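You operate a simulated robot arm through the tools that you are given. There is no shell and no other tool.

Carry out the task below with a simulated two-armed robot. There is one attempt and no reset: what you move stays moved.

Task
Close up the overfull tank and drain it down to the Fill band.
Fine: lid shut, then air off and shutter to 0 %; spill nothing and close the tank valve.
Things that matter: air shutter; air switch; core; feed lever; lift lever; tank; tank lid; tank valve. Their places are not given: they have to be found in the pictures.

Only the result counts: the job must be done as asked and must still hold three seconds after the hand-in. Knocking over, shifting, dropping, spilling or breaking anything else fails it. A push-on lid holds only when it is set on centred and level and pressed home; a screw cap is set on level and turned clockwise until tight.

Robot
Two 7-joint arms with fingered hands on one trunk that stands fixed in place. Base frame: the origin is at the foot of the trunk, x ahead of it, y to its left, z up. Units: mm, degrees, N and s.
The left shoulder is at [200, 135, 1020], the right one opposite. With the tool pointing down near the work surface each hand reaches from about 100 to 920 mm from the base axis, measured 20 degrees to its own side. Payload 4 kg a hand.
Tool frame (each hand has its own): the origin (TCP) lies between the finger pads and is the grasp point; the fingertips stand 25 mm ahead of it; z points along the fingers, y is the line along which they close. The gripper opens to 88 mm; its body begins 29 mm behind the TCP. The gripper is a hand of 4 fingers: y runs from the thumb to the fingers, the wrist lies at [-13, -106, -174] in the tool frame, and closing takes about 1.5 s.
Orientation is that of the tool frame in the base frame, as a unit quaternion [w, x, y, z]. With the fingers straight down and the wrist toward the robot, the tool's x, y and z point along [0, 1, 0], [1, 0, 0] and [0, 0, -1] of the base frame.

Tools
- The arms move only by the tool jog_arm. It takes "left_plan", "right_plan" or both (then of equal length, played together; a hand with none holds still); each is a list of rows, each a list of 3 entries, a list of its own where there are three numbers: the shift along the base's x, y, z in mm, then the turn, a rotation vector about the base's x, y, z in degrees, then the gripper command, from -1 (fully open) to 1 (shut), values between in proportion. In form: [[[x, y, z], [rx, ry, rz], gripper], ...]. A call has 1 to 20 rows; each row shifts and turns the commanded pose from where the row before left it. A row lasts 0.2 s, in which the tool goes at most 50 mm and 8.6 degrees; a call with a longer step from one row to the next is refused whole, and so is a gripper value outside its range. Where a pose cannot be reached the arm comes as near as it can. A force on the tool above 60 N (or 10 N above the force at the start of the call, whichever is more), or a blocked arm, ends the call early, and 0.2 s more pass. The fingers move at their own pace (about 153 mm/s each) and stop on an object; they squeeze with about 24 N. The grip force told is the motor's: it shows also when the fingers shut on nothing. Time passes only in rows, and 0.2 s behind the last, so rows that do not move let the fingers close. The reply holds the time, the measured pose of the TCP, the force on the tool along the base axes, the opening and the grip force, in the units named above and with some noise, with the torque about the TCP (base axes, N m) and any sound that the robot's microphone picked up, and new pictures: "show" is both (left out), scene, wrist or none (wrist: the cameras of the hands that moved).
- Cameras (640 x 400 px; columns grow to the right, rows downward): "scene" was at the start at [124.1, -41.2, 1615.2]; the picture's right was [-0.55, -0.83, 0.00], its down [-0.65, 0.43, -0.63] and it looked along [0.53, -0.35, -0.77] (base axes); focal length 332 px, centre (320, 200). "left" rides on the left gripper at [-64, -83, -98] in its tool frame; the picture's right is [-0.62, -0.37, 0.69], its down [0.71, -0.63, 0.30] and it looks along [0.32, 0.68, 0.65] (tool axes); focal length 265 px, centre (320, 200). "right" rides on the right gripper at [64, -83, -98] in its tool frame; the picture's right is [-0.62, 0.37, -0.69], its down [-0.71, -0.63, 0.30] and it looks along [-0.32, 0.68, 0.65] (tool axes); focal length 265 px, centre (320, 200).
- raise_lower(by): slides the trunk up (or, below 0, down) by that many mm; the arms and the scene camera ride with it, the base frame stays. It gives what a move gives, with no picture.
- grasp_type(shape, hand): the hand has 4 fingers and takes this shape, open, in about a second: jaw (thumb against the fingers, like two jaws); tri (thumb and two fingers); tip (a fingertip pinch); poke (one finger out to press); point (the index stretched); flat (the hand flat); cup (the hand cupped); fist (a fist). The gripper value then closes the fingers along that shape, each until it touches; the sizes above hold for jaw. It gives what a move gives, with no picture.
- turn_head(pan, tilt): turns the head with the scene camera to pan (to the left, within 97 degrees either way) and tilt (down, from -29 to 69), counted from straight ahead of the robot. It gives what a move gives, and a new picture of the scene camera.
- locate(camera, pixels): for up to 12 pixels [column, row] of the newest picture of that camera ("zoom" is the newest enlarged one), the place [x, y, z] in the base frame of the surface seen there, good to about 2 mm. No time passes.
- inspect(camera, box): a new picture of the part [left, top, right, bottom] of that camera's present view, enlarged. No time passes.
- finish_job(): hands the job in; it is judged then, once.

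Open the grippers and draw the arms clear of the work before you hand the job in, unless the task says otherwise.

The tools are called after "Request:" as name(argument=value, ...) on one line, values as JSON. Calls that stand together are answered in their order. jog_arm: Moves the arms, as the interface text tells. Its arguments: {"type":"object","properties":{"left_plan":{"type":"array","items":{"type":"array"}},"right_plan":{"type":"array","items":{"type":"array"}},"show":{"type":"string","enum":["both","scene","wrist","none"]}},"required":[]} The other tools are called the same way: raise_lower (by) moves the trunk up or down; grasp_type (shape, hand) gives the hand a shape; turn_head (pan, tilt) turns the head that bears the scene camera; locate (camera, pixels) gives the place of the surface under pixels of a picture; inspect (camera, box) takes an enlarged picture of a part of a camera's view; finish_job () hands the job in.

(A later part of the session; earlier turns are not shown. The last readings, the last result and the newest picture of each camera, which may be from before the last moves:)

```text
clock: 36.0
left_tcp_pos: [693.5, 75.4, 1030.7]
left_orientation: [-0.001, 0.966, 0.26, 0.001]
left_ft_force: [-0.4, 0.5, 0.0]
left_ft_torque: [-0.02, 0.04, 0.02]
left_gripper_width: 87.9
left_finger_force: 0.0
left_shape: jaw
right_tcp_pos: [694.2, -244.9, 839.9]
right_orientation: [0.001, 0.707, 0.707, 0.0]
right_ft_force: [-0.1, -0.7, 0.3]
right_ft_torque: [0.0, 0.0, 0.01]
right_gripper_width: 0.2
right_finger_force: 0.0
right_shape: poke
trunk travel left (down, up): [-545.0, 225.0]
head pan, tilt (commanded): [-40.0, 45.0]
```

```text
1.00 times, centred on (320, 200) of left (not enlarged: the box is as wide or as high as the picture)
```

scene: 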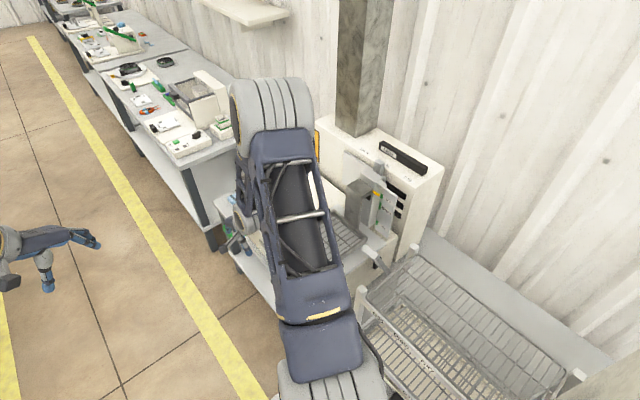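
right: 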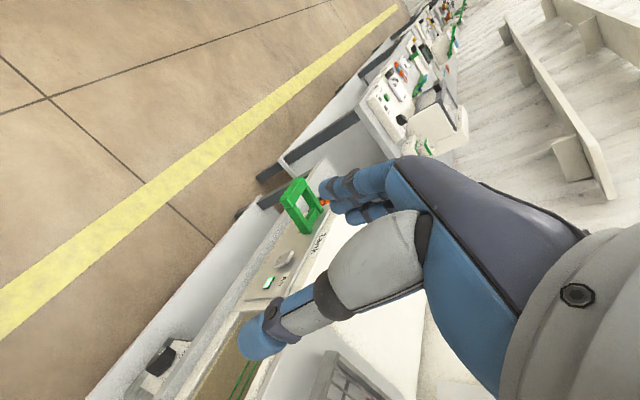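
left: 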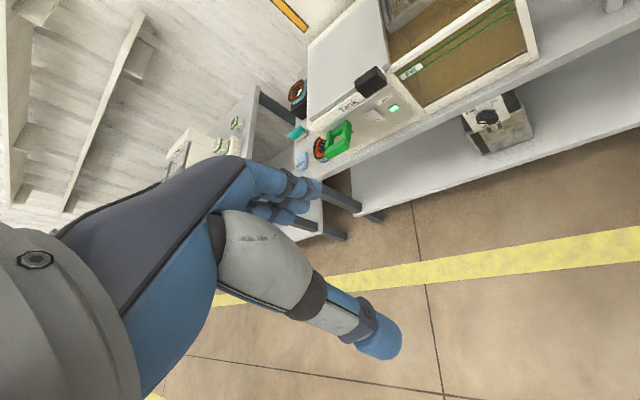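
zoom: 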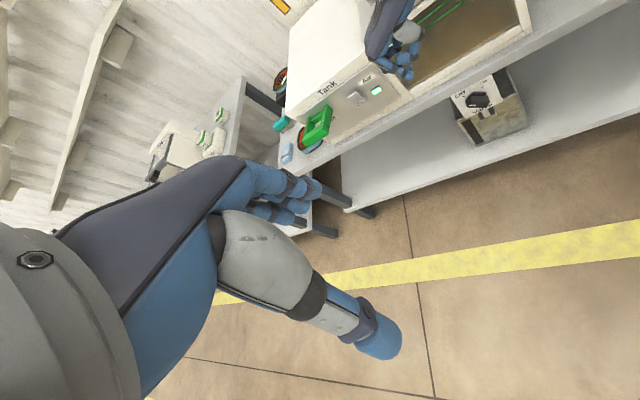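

The poke finger is visible at (405, 70) of the left picture and (293, 237) of the right one. I locate the fingertip relative to the TCP.

Request:
inspect(camera="left", box=[350, 0, 440, 100])

Request:
locate(camera="zoom", pixels=[[270, 260], [310, 290], [330, 300], [230, 240], [320, 240], [300, 260], [340, 320], [250, 200]])

Request:
inspect(camera="right", box=[260, 170, 400, 340])

Request:
locate(camera="zoom", pixels=[[210, 160], [190, 150], [230, 180], [270, 180], [300, 120], [280, 230], [330, 150], [400, 100]])

```text
4.00 times, centred on (395, 50) of left
```

zoom: 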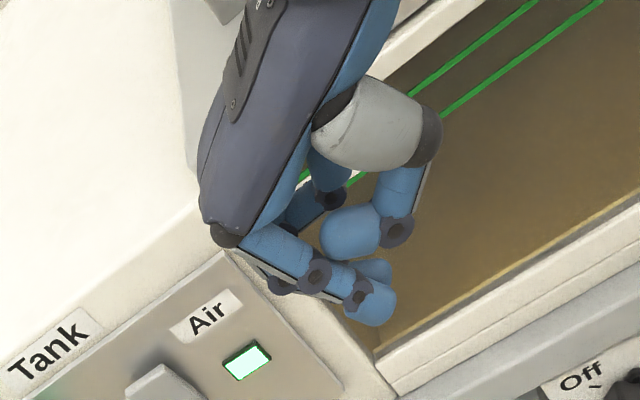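

```text
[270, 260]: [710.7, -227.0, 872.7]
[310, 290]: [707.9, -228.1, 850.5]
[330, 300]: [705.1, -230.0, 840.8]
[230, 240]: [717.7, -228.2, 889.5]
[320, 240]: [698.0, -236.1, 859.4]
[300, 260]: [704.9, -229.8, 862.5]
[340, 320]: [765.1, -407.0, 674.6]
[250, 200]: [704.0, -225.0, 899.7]
```

```text
2.35 times, centred on (330, 255) of right
```

zoom: 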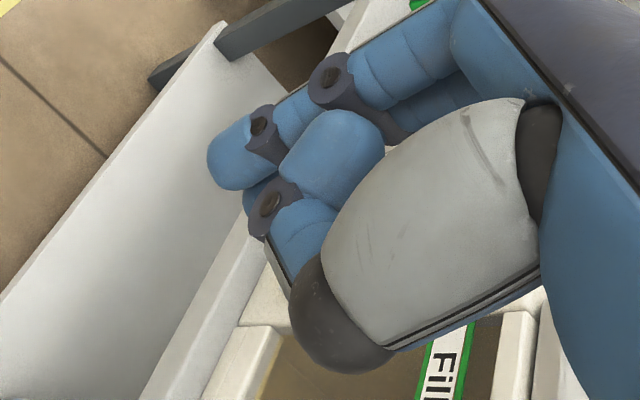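

```text
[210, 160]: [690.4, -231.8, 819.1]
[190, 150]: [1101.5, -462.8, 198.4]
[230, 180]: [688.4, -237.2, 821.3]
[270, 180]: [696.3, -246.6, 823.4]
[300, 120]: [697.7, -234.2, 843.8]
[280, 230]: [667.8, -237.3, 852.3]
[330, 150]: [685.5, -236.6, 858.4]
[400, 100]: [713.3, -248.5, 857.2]
```

The index fingertip sits about 25 mm ahead of the TCP, on its axis. I tilt the hand 60° so the finger points at the panel and bring it in front of the rocker.

Request:
jog_arm(right_plan=[[[20, -4, -5], [-7.5, 0, 0], -1], [[20, -4, -5], [-7.5, 0, 0], -1], [[20, -4, -5], [-7.5, 0, 0], -1], [[20, -4, -5], [-7.5, 0, 0], -1], [[20, -4, -5], [-7.5, 0, 0], -1], [[20, -4, -5], [-7.5, 0, 0], -1], [[20, -4, -5], [-7.5, 0, 0], -1], [[20, -4, -5], [-7.5, 0, 0], -1]], show="both")

Request:
inspect(camera="left", box=[270, 0, 470, 150])

```text
clock: 37.8
left_tcp_pos: [693.7, 75.4, 1030.5]
left_orientation: [0.0, 0.966, 0.259, 0.0]
left_ft_force: [0.0, 0.0, -0.4]
left_ft_torque: [0.01, -0.03, 0.01]
left_gripper_width: 87.4
left_finger_force: 0.0
left_shape: jaw
right_tcp_pos: [852.9, -274.5, 798.0]
right_orientation: [0.354, 0.612, 0.612, -0.354]
right_ft_force: [0.1, 0.6, 0.5]
right_ft_torque: [-0.01, -0.02, 0.0]
right_gripper_width: 0.0
right_finger_force: 0.0
right_shape: poke
trunk travel left (down, up): [-545.0, 225.0]
head pan, tilt (commanded): [-40.0, 45.0]
```

scene: 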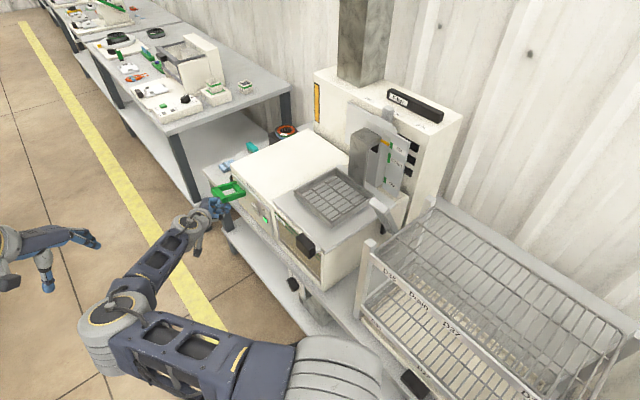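
right: 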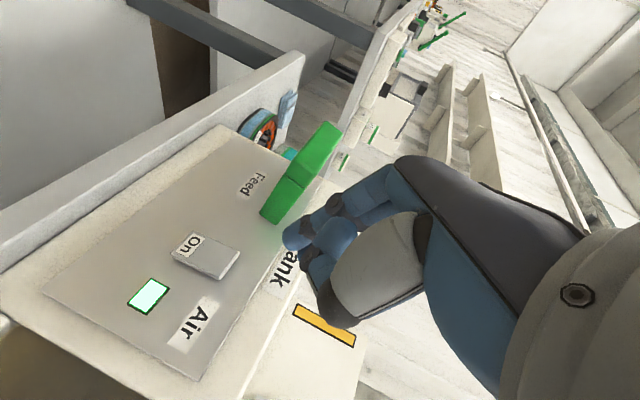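

```text
2.67 times, centred on (370, 75) of left
```

zoom: 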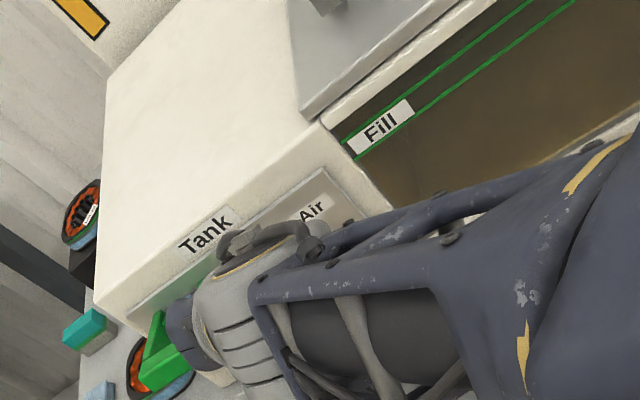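

The scene camera now has a clear view: lid shut, tray Up. The Air rocker is at (207, 258) in the right picture; I bring the fingertip in front of its upper end.

Request:
jog_arm(right_plan=[[[2, -12, -12], [0, 0, 0], -1], [[2, -14, -12], [0, 0, 0], -1], [[2, -14, -12], [0, 0, 0], -1], [[1, -14, -10], [0, 0, 0], -1], [[0, -10, -2], [0, 0, 0], -1]], show="both")

Request:
inspect(camera="scene", box=[180, 170, 300, 270])

Request:
inspect(camera="right", box=[130, 160, 380, 360])

```text
clock: 39.0
left_tcp_pos: [693.0, 76.5, 1029.9]
left_orientation: [-0.001, 0.966, 0.26, -0.001]
left_ft_force: [1.1, 0.2, -0.3]
left_ft_torque: [-0.03, -0.01, -0.06]
left_gripper_width: 88.0
left_finger_force: 0.1
left_shape: jaw
right_tcp_pos: [860.9, -339.4, 750.4]
right_orientation: [0.354, 0.612, 0.613, -0.353]
right_ft_force: [0.0, -0.6, 0.2]
right_ft_torque: [-0.02, 0.0, -0.01]
right_gripper_width: 0.0
right_finger_force: 0.1
right_shape: poke
trunk travel left (down, up): [-545.0, 225.0]
head pan, tilt (commanded): [-40.0, 45.0]
```

scene: 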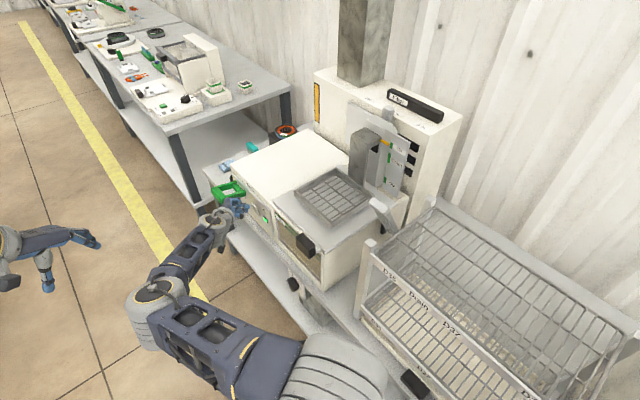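
right: 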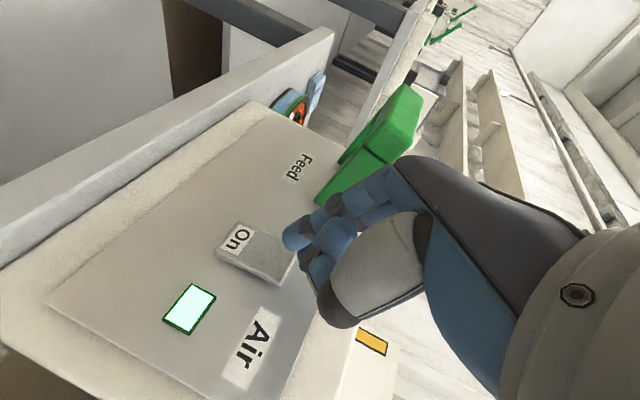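

```text
4.00 times, centred on (240, 220) of scene
```

zoom: 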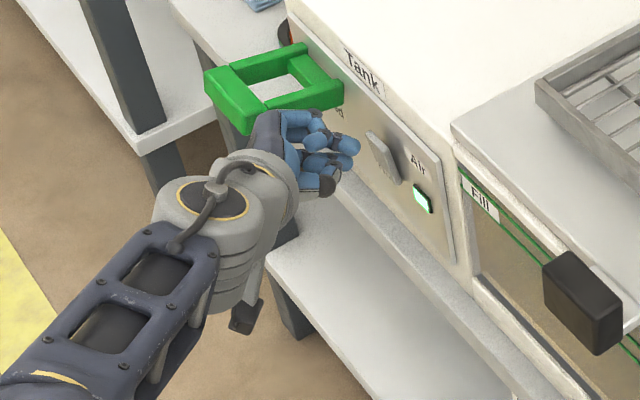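

```text
2.00 times, centred on (255, 260) of right
```

zoom: 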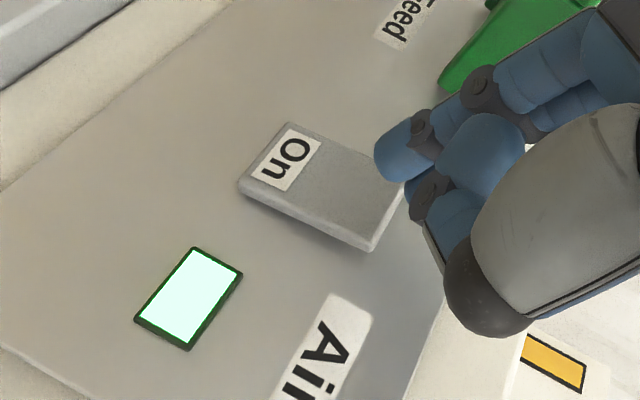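

The finger lines up with the rocker's upper end, but the hand looks close to the green feed lever. I measure the clearance.

Request:
inspect(camera="scene", box=[205, 170, 285, 230])

Request:
locate(camera="zoom", pixels=[[250, 200], [270, 180], [300, 175], [310, 160], [350, 205], [400, 230], [240, 170], [380, 150], [330, 140], [390, 110], [230, 230], [380, 185]])

```text
6.67 times, centred on (245, 200) of scene
```

zoom: 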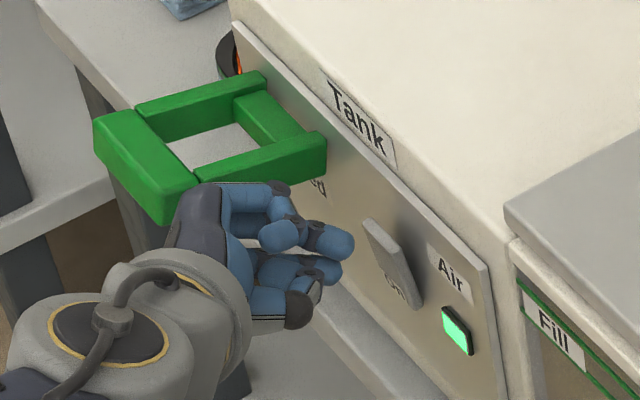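

```text
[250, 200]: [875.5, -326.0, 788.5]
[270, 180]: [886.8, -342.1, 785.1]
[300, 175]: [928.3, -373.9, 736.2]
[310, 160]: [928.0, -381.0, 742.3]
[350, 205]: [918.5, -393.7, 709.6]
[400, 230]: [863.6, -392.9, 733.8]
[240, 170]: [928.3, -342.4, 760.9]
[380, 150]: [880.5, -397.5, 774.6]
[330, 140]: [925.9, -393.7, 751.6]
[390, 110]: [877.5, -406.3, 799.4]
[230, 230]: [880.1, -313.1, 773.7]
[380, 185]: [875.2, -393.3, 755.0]
```

Clearance to the lever is about 35 mm, fine. I now press the rocker's top with small -y steps.

Request:
jog_arm(right_plan=[[[0, -6, 0], [0, 0, 0], -1], [[0, -6, 0], [0, 0, 0], -1], [[0, -5, 0], [0, 0, 0], -1], [[0, -4, 0], [0, 0, 0], -1], [[0, -4, 0], [0, 0, 0], -1]], show="both")

Request:
inspect(camera="right", box=[130, 160, 380, 360])

```text
clock: 40.2
left_tcp_pos: [693.4, 74.8, 1029.3]
left_orientation: [-0.001, 0.965, 0.26, 0.001]
left_ft_force: [0.6, 1.2, -0.3]
left_ft_torque: [0.03, 0.03, -0.01]
left_gripper_width: 87.6
left_finger_force: 0.0
left_shape: jaw
right_tcp_pos: [860.1, -365.1, 749.2]
right_orientation: [0.354, 0.612, 0.612, -0.353]
right_ft_force: [-0.1, 0.5, 0.0]
right_ft_torque: [0.05, 0.03, -0.01]
right_gripper_width: 0.0
right_finger_force: 0.0
right_shape: poke
trunk travel left (down, up): [-545.0, 225.0]
head pan, tilt (commanded): [-40.0, 45.0]
```

scene: 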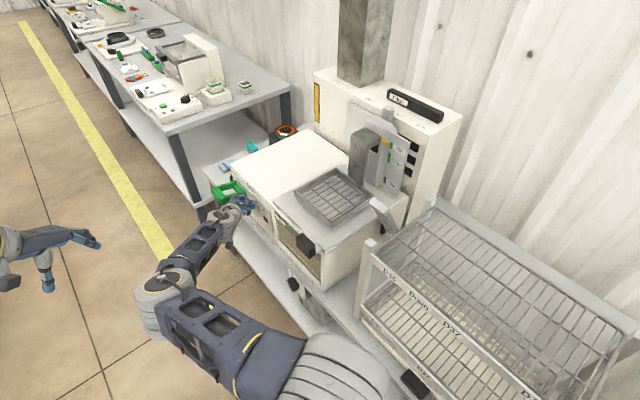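
right: 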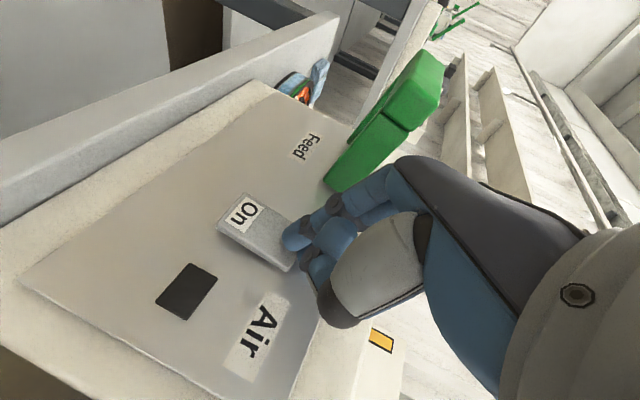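

```text
2.00 times, centred on (255, 260) of right
```

zoom: 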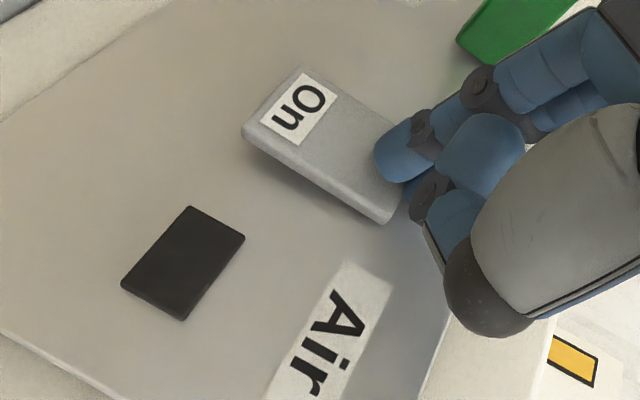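

The lamp is dark and the rocker flipped: air is off. I withdraw the finger from the panel and look closely at the shutter knob in the now-clear scene view.

Request:
jog_arm(right_plan=[[[0, 10, 0], [0, 0, 0], -1], [[0, 20, 5], [0, 0, 0], -1], [[-5, 30, 10], [0, 0, 0], -1], [[-10, 35, 10], [0, 0, 0], -1]], show="both")

Request:
inspect(camera="scene", box=[340, 80, 450, 160])

Request:
locate(camera="zoom", pixels=[[277, 160], [265, 165], [290, 165], [278, 190], [290, 190], [262, 195], [300, 170], [235, 105], [420, 215], [305, 180], [150, 160], [270, 215]])

Request:
inspect(camera="scene", box=[360, 100, 410, 140])

Request:
locate(camera="zoom", pixels=[[300, 80], [270, 90], [340, 90], [300, 120], [340, 140], [280, 200], [330, 200], [380, 130], [360, 200], [250, 120], [300, 250], [420, 170]])

```text
clock: 41.2
left_tcp_pos: [693.6, 75.1, 1030.5]
left_orientation: [0.001, 0.966, 0.259, 0.0]
left_ft_force: [-0.4, 0.0, 0.6]
left_ft_torque: [-0.02, 0.01, 0.04]
left_gripper_width: 87.7
left_finger_force: 0.0
left_shape: jaw
right_tcp_pos: [846.1, -270.3, 775.4]
right_orientation: [0.353, 0.613, 0.612, -0.354]
right_ft_force: [-0.4, 0.4, -0.1]
right_ft_torque: [0.0, 0.01, 0.01]
right_gripper_width: 0.0
right_finger_force: 0.2
right_shape: poke
trunk travel left (down, up): [-545.0, 225.0]
head pan, tilt (commanded): [-40.0, 45.0]
```

scene: 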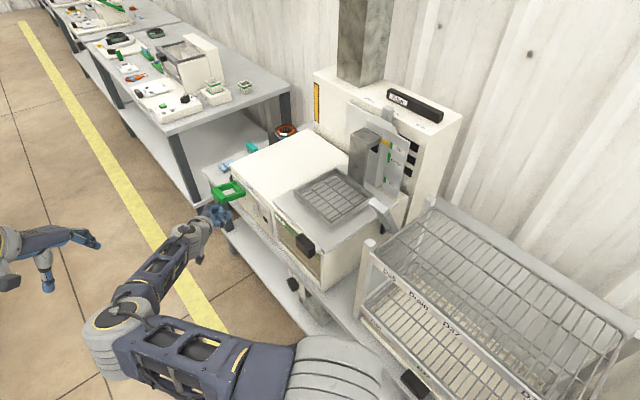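
right: 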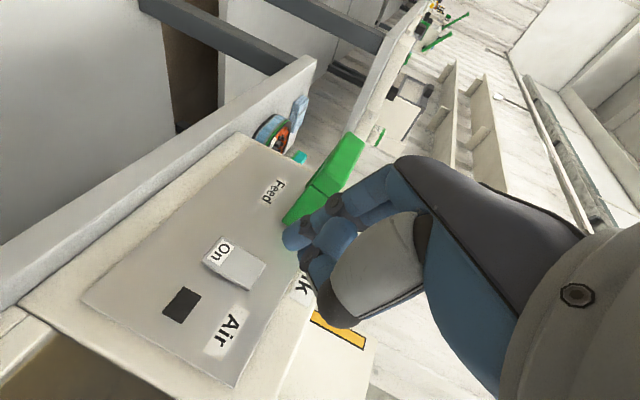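

```text
5.00 times, centred on (395, 120) of scene
```

zoom: 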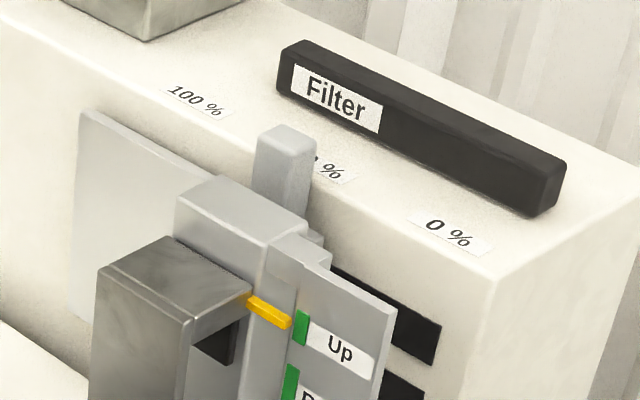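

```text
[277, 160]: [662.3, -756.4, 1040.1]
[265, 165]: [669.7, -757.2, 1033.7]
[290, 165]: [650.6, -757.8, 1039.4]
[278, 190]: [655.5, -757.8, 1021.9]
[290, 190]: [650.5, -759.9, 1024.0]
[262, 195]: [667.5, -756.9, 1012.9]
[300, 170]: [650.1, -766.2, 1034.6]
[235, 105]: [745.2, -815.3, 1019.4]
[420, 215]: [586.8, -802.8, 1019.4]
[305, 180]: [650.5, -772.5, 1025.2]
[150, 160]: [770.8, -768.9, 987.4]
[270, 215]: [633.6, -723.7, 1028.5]
```

```text
10.00 times, centred on (385, 120) of scene
```

zoom: 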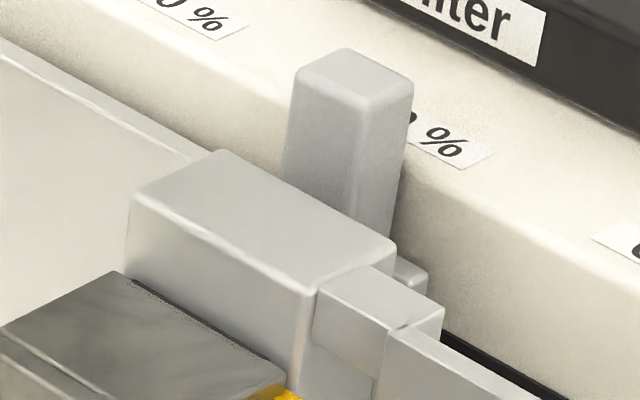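

```text
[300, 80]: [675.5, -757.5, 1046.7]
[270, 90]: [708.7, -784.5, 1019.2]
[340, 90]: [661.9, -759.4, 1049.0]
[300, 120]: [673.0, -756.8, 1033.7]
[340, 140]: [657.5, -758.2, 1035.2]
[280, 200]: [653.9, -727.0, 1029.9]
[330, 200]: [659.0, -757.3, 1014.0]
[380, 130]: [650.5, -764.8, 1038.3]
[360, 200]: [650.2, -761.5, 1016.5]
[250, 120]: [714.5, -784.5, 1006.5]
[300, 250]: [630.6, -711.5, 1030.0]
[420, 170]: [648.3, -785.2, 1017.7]
```

The knob stands x 650–677, front face y -757, top z 1049, at the 50 % mark; 0 % is around x≈575. I try the tip-pinch shape so thumb and index can flank the knob, and raise the trunk for reach.

Request:
grasp_type(shape="tip", hand="right")

Request:
inspect(camera="right", box=[160, 60, 480, 360])

Request:
locate(camera="right", pixels=[[250, 330], [270, 330], [330, 190], [345, 195], [340, 215], [300, 320], [370, 215], [355, 180]])

Request:
locate(camera="scene", pixels=[[110, 320], [150, 270], [200, 340], [340, 370], [350, 60], [385, 70], [335, 75], [190, 230], [240, 350], [90, 350]])

```text
clock: 42.1
left_tcp_pos: [694.7, 76.1, 1029.4]
left_orientation: [0.0, 0.966, 0.259, 0.0]
left_ft_force: [0.1, 0.4, -0.2]
left_ft_torque: [0.01, 0.02, -0.01]
left_gripper_width: 88.0
left_finger_force: 0.1
left_shape: jaw
right_tcp_pos: [847.8, -270.5, 773.7]
right_orientation: [0.353, 0.612, 0.612, -0.354]
right_ft_force: [0.0, 0.5, 0.0]
right_ft_torque: [-0.01, -0.01, 0.03]
right_gripper_width: 87.7
right_finger_force: 0.1
right_shape: tip
trunk travel left (down, up): [-545.0, 225.0]
head pan, tilt (commanded): [-40.0, 45.0]
```

```text
1.33 times, centred on (320, 210) of right
```

zoom: 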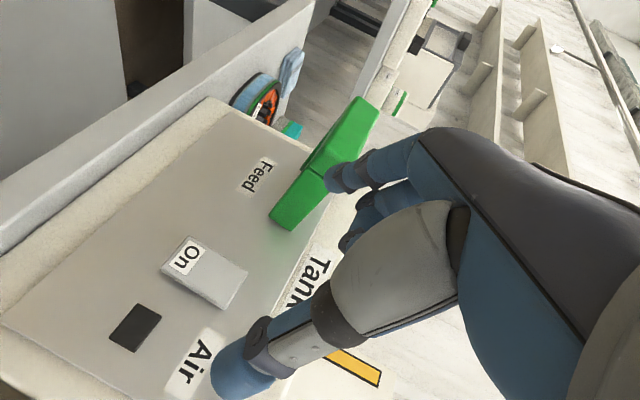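

```text
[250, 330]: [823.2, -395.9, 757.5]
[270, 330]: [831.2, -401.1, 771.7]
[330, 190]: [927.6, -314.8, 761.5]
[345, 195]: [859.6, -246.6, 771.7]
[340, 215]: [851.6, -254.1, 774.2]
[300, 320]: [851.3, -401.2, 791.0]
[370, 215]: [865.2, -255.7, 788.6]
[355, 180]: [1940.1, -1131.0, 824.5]
```

```text
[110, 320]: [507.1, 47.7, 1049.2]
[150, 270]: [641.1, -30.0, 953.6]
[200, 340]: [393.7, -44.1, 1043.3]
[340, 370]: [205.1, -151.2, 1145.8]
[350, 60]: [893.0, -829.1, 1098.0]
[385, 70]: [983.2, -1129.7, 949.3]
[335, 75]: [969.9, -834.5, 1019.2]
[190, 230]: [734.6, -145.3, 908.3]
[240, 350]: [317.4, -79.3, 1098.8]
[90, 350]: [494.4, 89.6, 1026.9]
```

Tip shape opens to 88 mm with the other fingers tucked. I raise the trunk fully and bring the hand up and back over the closed tank, staying above z≈1130.

Request:
raise_lower(by=220)

Request:
jog_arm(right_plan=[[[-15, 0, 20], [0, 0, 0], -1], [[-15, 0, 20], [0, 0, 0], -1], [[-15, 0, 20], [0, 0, 0], -1], [[-15, 0, 20], [0, 0, 0], -1], [[-15, 0, 20], [0, 0, 0], -1], [[-15, 0, 20], [0, 0, 0], -1], [[-15, 0, 20], [0, 0, 0], -1], [[-15, 0, 20], [0, 0, 0], -1]], show="both")

```text
clock: 44.5
left_tcp_pos: [693.6, 74.5, 1249.7]
left_orientation: [0.0, 0.966, 0.259, 0.001]
left_ft_force: [0.3, 0.3, -0.5]
left_ft_torque: [0.0, 0.01, -0.01]
left_gripper_width: 87.7
left_finger_force: 0.1
left_shape: jaw
right_tcp_pos: [846.4, -270.0, 994.6]
right_orientation: [0.354, 0.613, 0.612, -0.354]
right_ft_force: [-0.3, 0.3, 0.0]
right_ft_torque: [-0.02, 0.01, 0.02]
right_gripper_width: 87.8
right_finger_force: 0.0
right_shape: tip
trunk travel left (down, up): [-765.0, 5.0]
head pan, tilt (commanded): [-40.0, 45.0]
```

```text
clock: 46.3
left_tcp_pos: [693.6, 75.5, 1250.1]
left_orientation: [0.0, 0.966, 0.26, 0.0]
left_ft_force: [0.7, 0.0, -0.5]
left_ft_torque: [0.01, 0.04, -0.03]
left_gripper_width: 87.8
left_finger_force: 0.1
left_shape: jaw
right_tcp_pos: [724.2, -272.1, 1155.5]
right_orientation: [0.353, 0.612, 0.613, -0.354]
right_ft_force: [0.0, 0.3, 0.2]
right_ft_torque: [-0.03, -0.02, 0.02]
right_gripper_width: 87.9
right_finger_force: 0.1
right_shape: tip
trunk travel left (down, up): [-765.0, 5.0]
head pan, tilt (commanded): [-40.0, 45.0]
```

scene: 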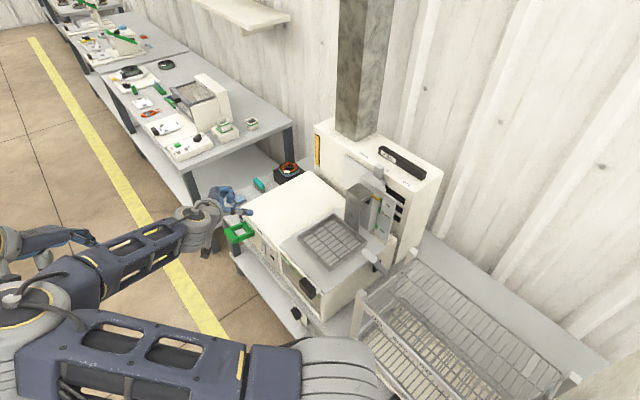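
right: 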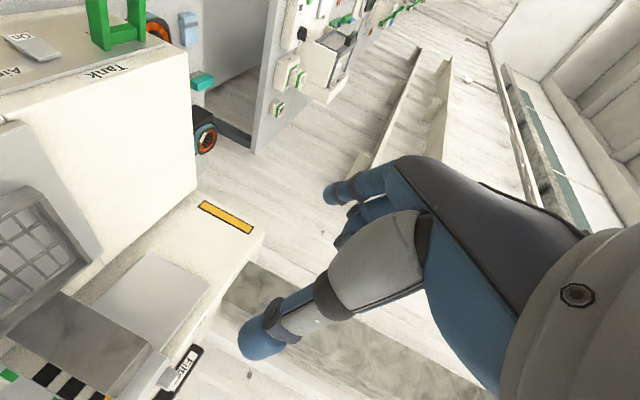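

The right elbow swings toward the left hand in the scene view. I check the distance before going on.

Request:
locate(camera="scene", pixels=[[20, 300], [60, 290], [90, 270], [140, 245], [200, 225], [50, 245], [20, 250], [75, 240]])

```text
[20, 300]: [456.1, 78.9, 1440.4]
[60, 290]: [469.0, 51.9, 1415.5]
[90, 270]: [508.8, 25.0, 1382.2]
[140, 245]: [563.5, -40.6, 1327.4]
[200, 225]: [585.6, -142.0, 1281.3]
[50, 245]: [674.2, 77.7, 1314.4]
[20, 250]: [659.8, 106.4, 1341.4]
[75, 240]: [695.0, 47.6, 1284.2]
```

Distance is about 200 mm. I move the left hand away to the left while advancing the right hand over the tank toward the shutter.

Request:
jog_arm(left_plan=[[[-5, 22, 0], [0, 0, 4], -1], [[-5, 22, 0], [0, 0, 4], -1], [[-5, 22, 0], [0, 0, 4], -1], [[-5, 22, 0], [0, 0, 4], -1], [[-5, 22, 0], [0, 0, 4], -1], [[-5, 22, 0], [0, 0, 4], -1], [[-5, 22, 0], [0, 0, 4], -1], [[-5, 22, 0], [0, 0, 4], -1]], right_plan=[[[-4, -30, 0], [0, 0, 0], -1], [[-4, -35, 0], [0, 0, 0], -1], [[-4, -35, 0], [0, 0, 0], -1], [[-4, -35, 0], [0, 0, 0], -1], [[-4, -35, 0], [0, 0, 0], -1], [[-4, -35, 0], [0, 0, 0], -1], [[-4, -35, 0], [0, 0, 0], -1], [[-4, -35, 0], [0, 0, 0], -1]], show="both")

```text
clock: 48.1
left_tcp_pos: [654.0, 253.9, 1249.3]
left_orientation: [0.0, 0.857, 0.516, 0.0]
left_ft_force: [0.9, -0.4, 0.7]
left_ft_torque: [-0.01, 0.0, 0.02]
left_gripper_width: 87.8
left_finger_force: 0.1
left_shape: jaw
right_tcp_pos: [696.0, -545.7, 1154.0]
right_orientation: [0.355, 0.612, 0.613, -0.353]
right_ft_force: [-0.4, 0.0, 0.5]
right_ft_torque: [0.03, 0.01, 0.0]
right_gripper_width: 87.9
right_finger_force: 0.0
right_shape: tip
trunk travel left (down, up): [-765.0, 5.0]
head pan, tilt (commanded): [-40.0, 45.0]
```

scene: 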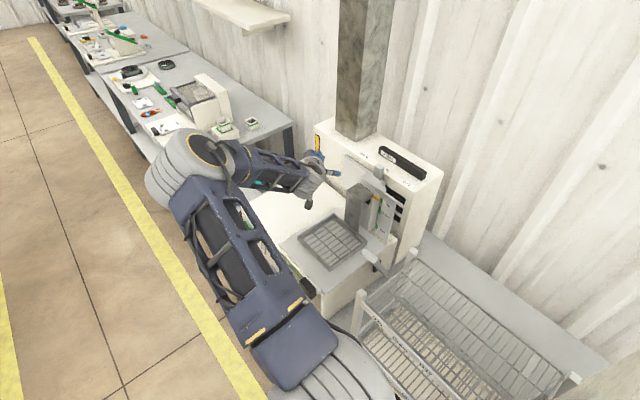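
right: 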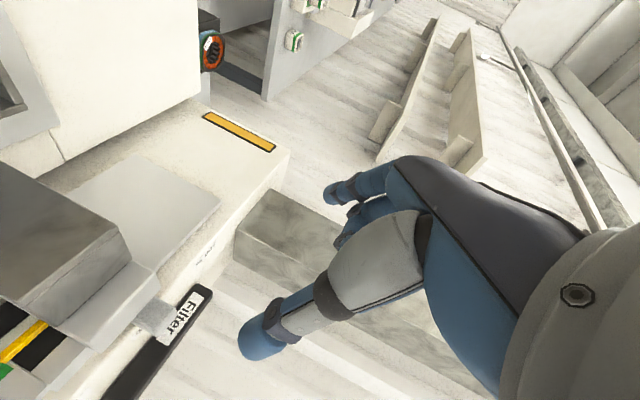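
left: 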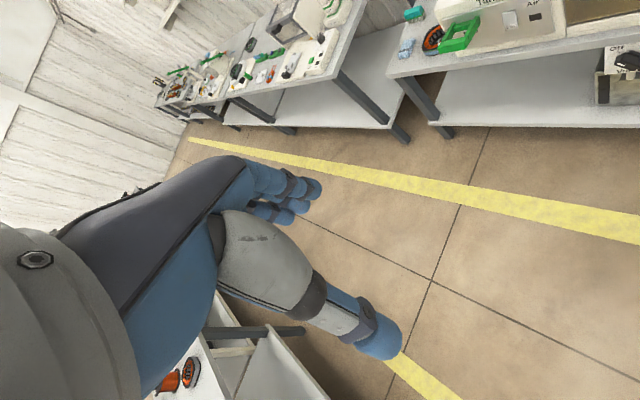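

The hand is over the tank at [696,-546,1154]. I tilt the hand a little steeper and move it to just above and in front of the knob.

Request:
jog_arm(right_plan=[[[-5, -30, -3], [3.4, 0, 0], -1], [[-5, -30, -5], [3.4, 0, 0], -1], [[-6, -30, -5], [3.4, 0, 0], -1], [[-6, -30, -5], [3.4, 0, 0], -1], [[-5, -30, -8], [3.4, 0, 0], -1], [[-5, -30, -8], [3, 0, 0], -1]], show="both")

Request:
inspect(camera="scene", box=[310, 110, 450, 220])

```text
clock: 49.5
left_tcp_pos: [654.5, 253.6, 1250.5]
left_orientation: [0.0, 0.857, 0.516, 0.0]
left_ft_force: [0.4, -1.4, -0.3]
left_ft_torque: [-0.04, 0.03, 0.01]
left_gripper_width: 87.8
left_finger_force: 0.1
left_shape: jaw
right_tcp_pos: [663.4, -725.1, 1121.4]
right_orientation: [0.243, 0.666, 0.663, -0.241]
right_ft_force: [-0.3, 0.9, -0.4]
right_ft_torque: [-0.03, 0.06, -0.05]
right_gripper_width: 88.1
right_finger_force: 0.0
right_shape: tip
trunk travel left (down, up): [-765.0, 5.0]
head pan, tilt (commanded): [-40.0, 45.0]
```

scene: 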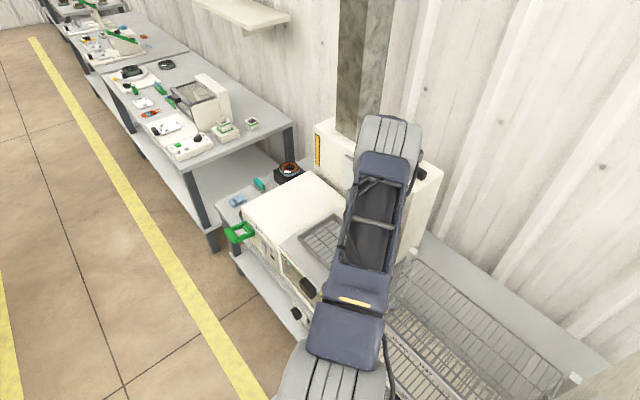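
right: 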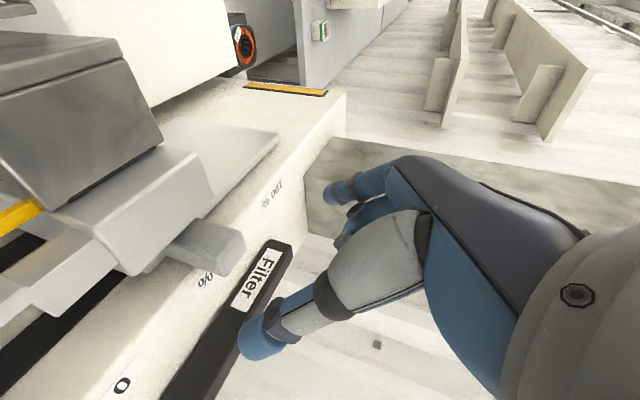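

```text
3.64 times, centred on (380, 165) of scene
```

zoom: 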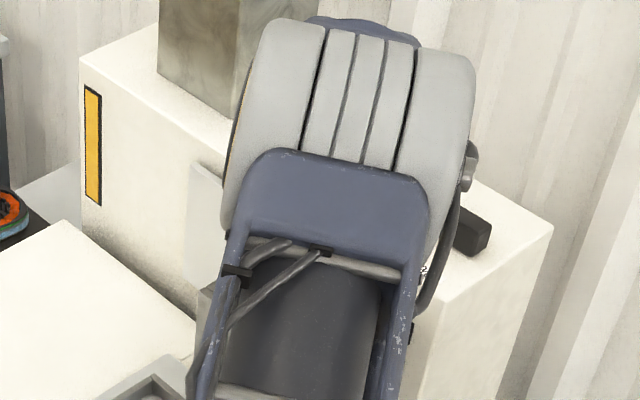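

The right camera sees the knob at (215, 245) beside the 50 % mark. I locate the knob, thumb and index tips in this view.

Request:
locate(camera="right", pixels=[[255, 345], [248, 335], [335, 195], [342, 190], [225, 245], [240, 260], [200, 225], [222, 275], [190, 240], [160, 180], [180, 210], [100, 230]])

Request:
inspect(camera="right", box=[100, 140, 400, 380])

```text
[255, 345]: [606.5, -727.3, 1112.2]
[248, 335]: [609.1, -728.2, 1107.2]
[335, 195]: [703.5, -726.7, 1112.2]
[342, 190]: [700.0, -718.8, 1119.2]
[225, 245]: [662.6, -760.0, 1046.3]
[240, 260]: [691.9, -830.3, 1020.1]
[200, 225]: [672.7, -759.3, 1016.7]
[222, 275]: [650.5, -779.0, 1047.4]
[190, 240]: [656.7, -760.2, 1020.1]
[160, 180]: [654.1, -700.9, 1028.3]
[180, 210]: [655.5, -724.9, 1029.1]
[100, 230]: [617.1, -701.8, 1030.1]
```

```text
1.67 times, centred on (250, 260) of right
```

zoom: 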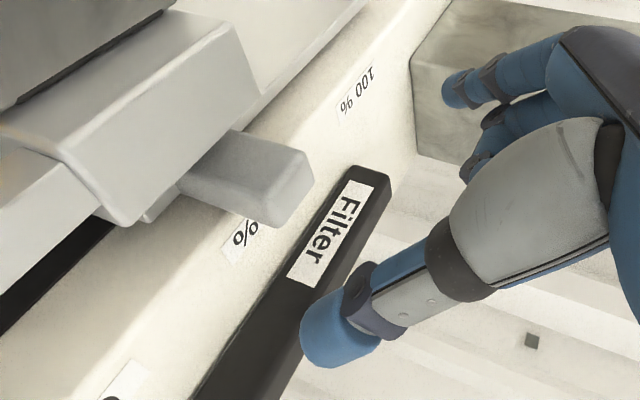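

Thumb tip is ~56 mm to -x and index ~40 mm to +x of the TCP. I lower the hand so both flank the knob, keeping clear of the lift cap (z 1030) and filter bar.

Request:
jog_arm(right_plan=[[[2, -12, -10], [0, 0, 0], -1], [[2, -12, -12], [0, 0, 0], -1], [[2, -11, -15], [0, 0, 0], -1], [[0, 0, -15], [0, 0, 0], -1], [[0, 0, -12], [0, 0, 0], -1]], show="both")

Request:
inspect(camera="right", box=[140, 140, 400, 380])

```text
clock: 50.7
left_tcp_pos: [653.7, 252.5, 1249.8]
left_orientation: [-0.001, 0.857, 0.516, 0.001]
left_ft_force: [-0.1, 0.1, -0.1]
left_ft_torque: [-0.02, -0.03, 0.0]
left_gripper_width: 87.8
left_finger_force: 0.0
left_shape: jaw
right_tcp_pos: [670.2, -759.7, 1056.3]
right_orientation: [0.242, 0.665, 0.664, -0.242]
right_ft_force: [-0.4, 0.9, 0.3]
right_ft_torque: [0.02, 0.02, -0.02]
right_gripper_width: 87.8
right_finger_force: 0.1
right_shape: tip
trunk travel left (down, up): [-765.0, 5.0]
head pan, tilt (commanded): [-40.0, 45.0]
```

scene: 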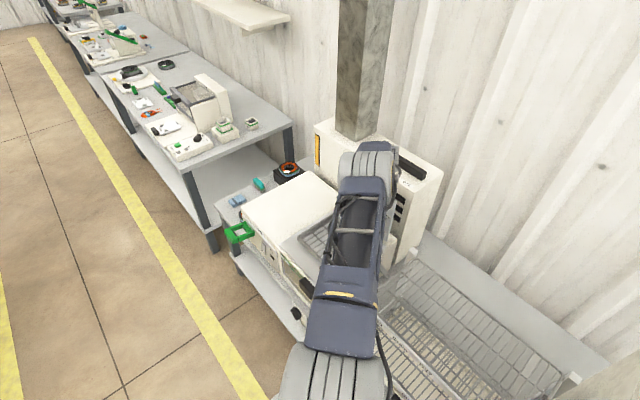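
right: 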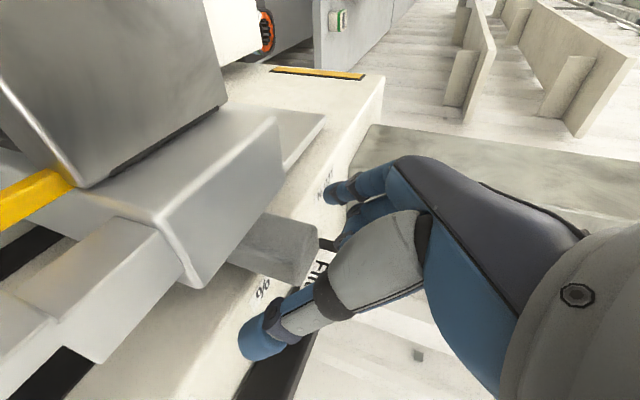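

```text
1.67 times, centred on (270, 260) of right
```

zoom: 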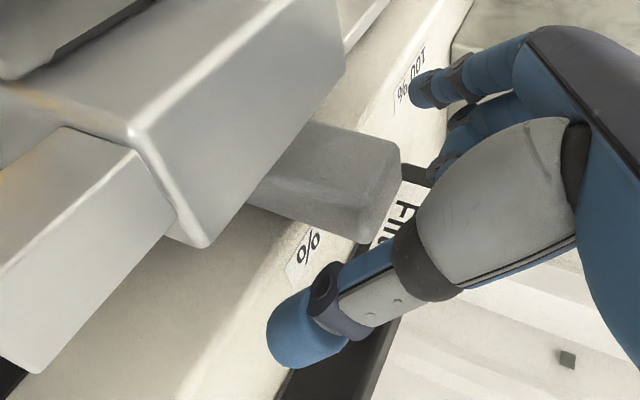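

The knob lies between thumb and index. I check the tip heights against the knob top.

Request:
locate(camera="right", pixels=[[255, 345], [248, 335], [333, 195], [340, 188], [280, 240], [310, 260], [265, 265], [300, 230], [318, 270], [245, 350]])

```text
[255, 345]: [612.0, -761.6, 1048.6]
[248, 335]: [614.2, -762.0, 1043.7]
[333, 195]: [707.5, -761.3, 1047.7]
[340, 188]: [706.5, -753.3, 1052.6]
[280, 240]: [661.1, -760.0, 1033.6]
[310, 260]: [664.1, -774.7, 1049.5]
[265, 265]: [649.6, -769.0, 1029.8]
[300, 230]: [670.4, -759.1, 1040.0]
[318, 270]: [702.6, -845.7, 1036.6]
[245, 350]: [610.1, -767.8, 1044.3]
```

Tips overlap the knob's upper part. I lower 6 mm more and start sliding toward -x.

Request:
jog_arm(right_plan=[[[0, 0, -6], [0, 0, 0], -1], [[-7, 0, 0], [0, 0, 0], -1], [[-7, 0, 0], [0, 0, 0], -1], [[-7, 0, 0], [0, 0, 0], -1], [[-7, 0, 0], [0, 0, 0], -1], [[-7, 0, 0], [0, 0, 0], -1], [[-7, 0, 0], [0, 0, 0], -1]], show="both")

Request:
inspect(camera="right", box=[140, 140, 400, 380])

```text
clock: 52.3
left_tcp_pos: [654.4, 252.0, 1251.0]
left_orientation: [-0.001, 0.857, 0.516, -0.001]
left_ft_force: [-0.5, 0.3, 1.2]
left_ft_torque: [-0.01, 0.01, -0.01]
left_gripper_width: 87.9
left_finger_force: 0.0
left_shape: jaw
right_tcp_pos: [627.3, -760.2, 1050.2]
right_orientation: [0.242, 0.664, 0.664, -0.242]
right_ft_force: [2.7, 0.9, -0.8]
right_ft_torque: [-0.02, 0.01, -0.01]
right_gripper_width: 88.2
right_finger_force: 0.0
right_shape: tip
trunk travel left (down, up): [-765.0, 5.0]
head pan, tilt (commanded): [-40.0, 45.0]
```

scene: 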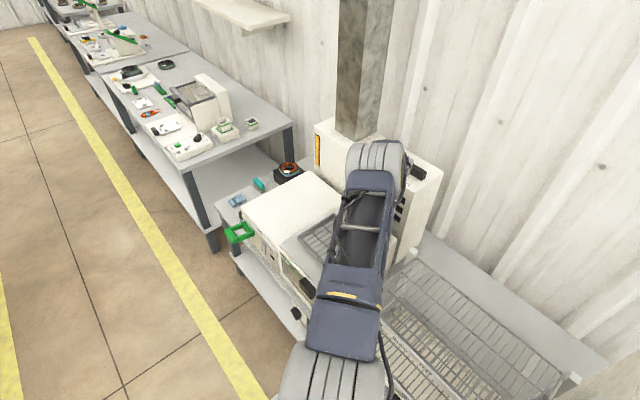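
right: 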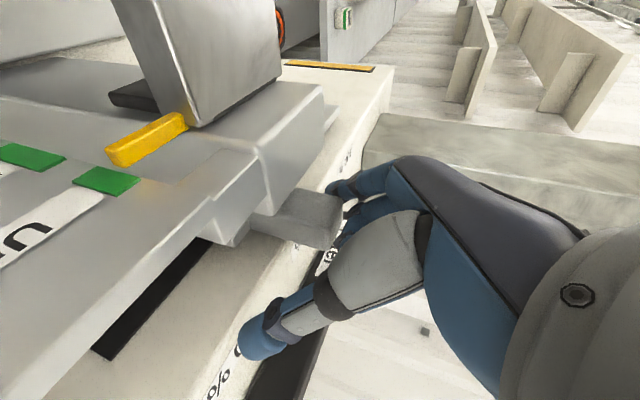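

```text
1.67 times, centred on (270, 260) of right
```

zoom: 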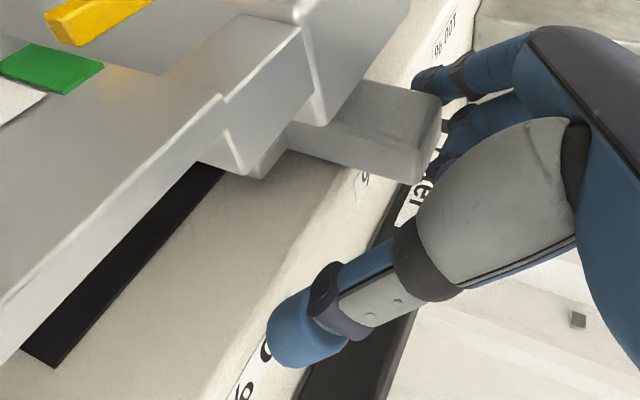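

The index now touches the knob (2.7 N). I continue sliding it toward 0 %.

Request:
jog_arm(right_plan=[[[-7, 0, 0], [0, 0, 0], -1], [[-7, 0, 0], [0, 0, 0], -1], [[-7, 0, 0], [0, 0, 0], -1], [[-7, 0, 0], [0, 0, 0], -1], [[-7, 0, 0], [0, 0, 0], -1], [[-7, 0, 0], [0, 0, 0], -1], [[-7, 0, 0], [0, 0, 0], -1]], show="both")

Request:
inspect(camera="right", box=[140, 140, 400, 380])

```text
clock: 53.9
left_tcp_pos: [654.5, 252.7, 1249.4]
left_orientation: [0.0, 0.857, 0.516, 0.0]
left_ft_force: [-1.0, 0.2, 0.5]
left_ft_torque: [-0.03, -0.02, -0.01]
left_gripper_width: 87.9
left_finger_force: 0.1
left_shape: jaw
right_tcp_pos: [576.6, -759.7, 1051.2]
right_orientation: [0.242, 0.664, 0.665, -0.242]
right_ft_force: [1.0, 0.7, 0.4]
right_ft_torque: [0.01, 0.0, 0.0]
right_gripper_width: 88.1
right_finger_force: 0.1
right_shape: tip
trunk travel left (down, up): [-765.0, 5.0]
head pan, tilt (commanded): [-40.0, 45.0]
```

scene: 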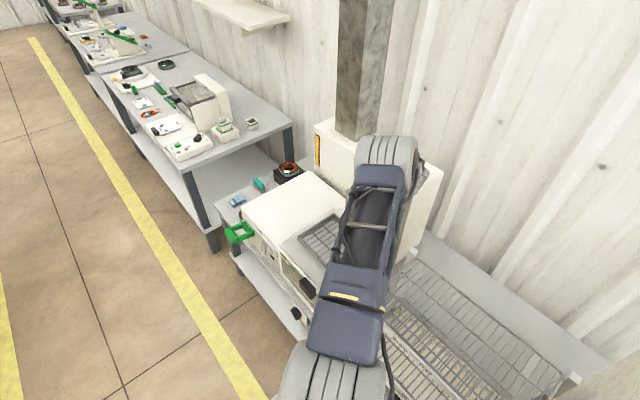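
right: 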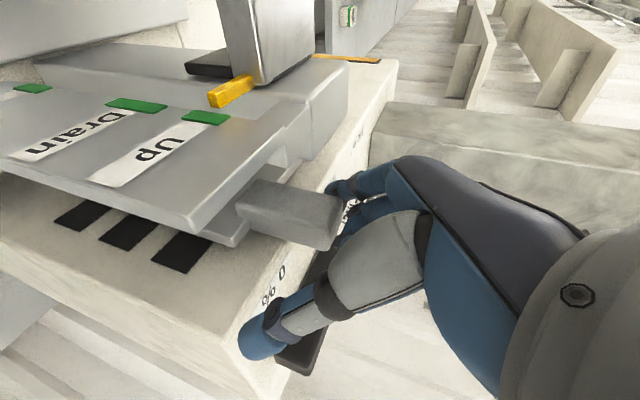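

```text
1.67 times, centred on (270, 260) of right
```

zoom: 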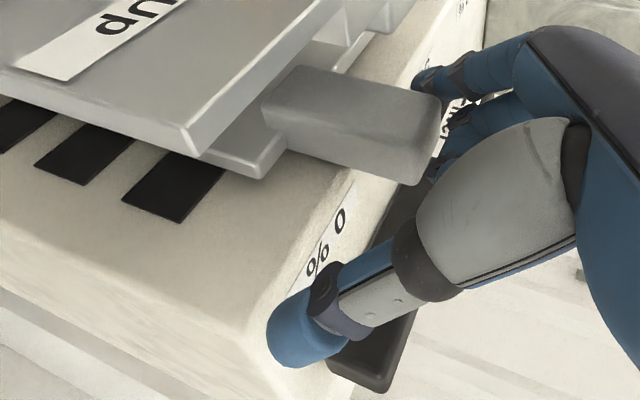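

The knob is sliding easily; 0 % is just ahead of it. I continue with smaller steps until it stops.

Request:
jog_arm(right_plan=[[[-6, 0, 0], [0, 0, 0], -1], [[-6, 0, 0], [0, 0, 0], -1], [[-6, 0, 0], [0, 0, 0], -1], [[-4, 0, 0], [0, 0, 0], -1]], show="wrist")

Request:
locate(camera="right", pixels=[[310, 225], [330, 220], [270, 230], [290, 200], [335, 205], [280, 285], [300, 240], [320, 240]])

Request:
inspect(camera="right", box=[180, 140, 400, 340])

```text
clock: 54.9
left_tcp_pos: [654.5, 252.2, 1250.0]
left_orientation: [0.0, 0.857, 0.516, 0.0]
left_ft_force: [1.2, 0.2, 0.3]
left_ft_torque: [-0.01, 0.0, 0.02]
left_gripper_width: 87.6
left_finger_force: 0.0
left_shape: jaw
right_tcp_pos: [555.7, -758.7, 1049.9]
right_orientation: [0.242, 0.665, 0.664, -0.241]
right_ft_force: [2.4, -0.1, 0.7]
right_ft_torque: [-0.01, 0.01, 0.01]
right_gripper_width: 88.2
right_finger_force: 0.2
right_shape: tip
trunk travel left (down, up): [-765.0, 5.0]
head pan, tilt (commanded): [-40.0, 45.0]
```

right: 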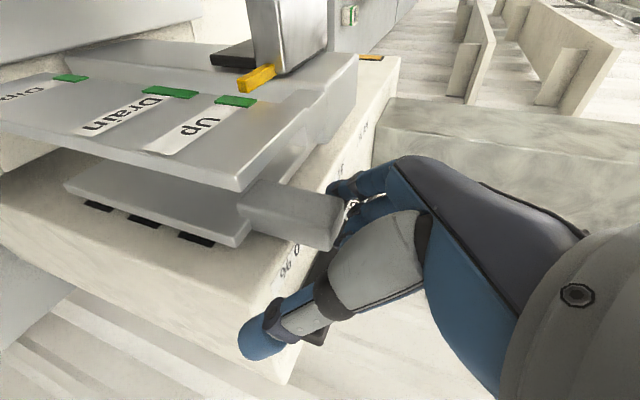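

```text
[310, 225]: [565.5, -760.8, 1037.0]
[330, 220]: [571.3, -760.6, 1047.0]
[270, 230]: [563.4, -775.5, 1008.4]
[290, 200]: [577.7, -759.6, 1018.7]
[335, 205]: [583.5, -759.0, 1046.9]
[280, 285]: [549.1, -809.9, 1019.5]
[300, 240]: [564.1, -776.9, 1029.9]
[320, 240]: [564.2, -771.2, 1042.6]
```

```text
2.00 times, centred on (290, 240) of right
```

zoom: 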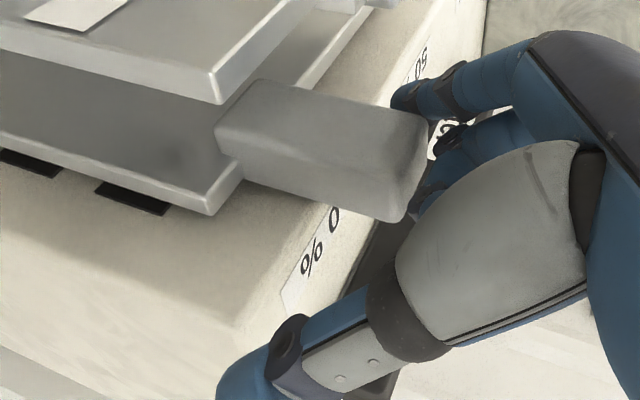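

The knob centre is at x≈578; louvres are nearly covered but a bit still shows. I push on in small steps until the stop.

Request:
jog_arm(right_plan=[[[-3, 0, 0], [0, 0, 0], -1], [[-3, 0, 0], [0, 0, 0], -1], [[-3, 0, 0], [0, 0, 0], -1], [[-3, 0, 0], [0, 0, 0], -1]], show="wrist")

Request:
locate(camera="right", pixels=[[310, 225], [330, 220], [290, 200], [335, 205], [300, 240], [320, 240], [240, 230], [100, 190]])

Request:
inspect(camera="right", box=[60, 140, 360, 360])

```text
clock: 55.9
left_tcp_pos: [654.6, 252.9, 1250.2]
left_orientation: [0.0, 0.857, 0.516, 0.0]
left_ft_force: [-0.1, -0.1, 1.3]
left_ft_torque: [-0.01, -0.01, -0.04]
left_gripper_width: 87.8
left_finger_force: 0.1
left_shape: jaw
right_tcp_pos: [543.1, -760.9, 1049.4]
right_orientation: [0.241, 0.665, 0.664, -0.243]
right_ft_force: [1.1, 0.5, 0.9]
right_ft_torque: [-0.02, -0.03, 0.05]
right_gripper_width: 88.2
right_finger_force: 0.0
right_shape: tip
trunk travel left (down, up): [-765.0, 5.0]
head pan, tilt (commanded): [-40.0, 45.0]
```

right: 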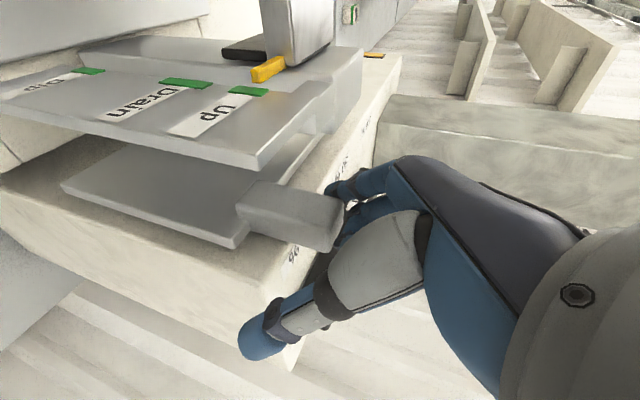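

```text
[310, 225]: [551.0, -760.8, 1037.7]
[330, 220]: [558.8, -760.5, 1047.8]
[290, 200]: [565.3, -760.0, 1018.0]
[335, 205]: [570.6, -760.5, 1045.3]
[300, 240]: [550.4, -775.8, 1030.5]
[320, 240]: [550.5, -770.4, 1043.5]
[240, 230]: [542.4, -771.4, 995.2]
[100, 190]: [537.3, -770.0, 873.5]
```

```text
1.82 times, centred on (210, 250) of right
```

zoom: 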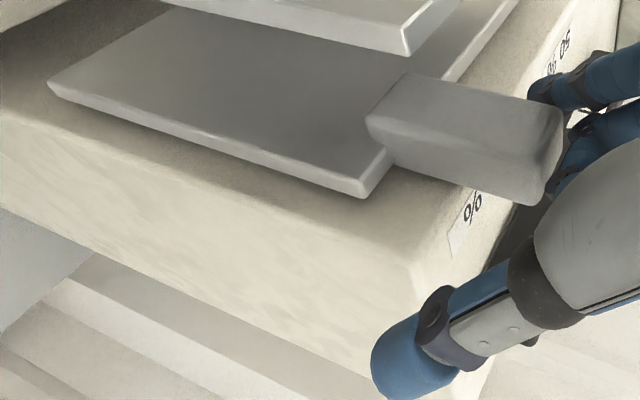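

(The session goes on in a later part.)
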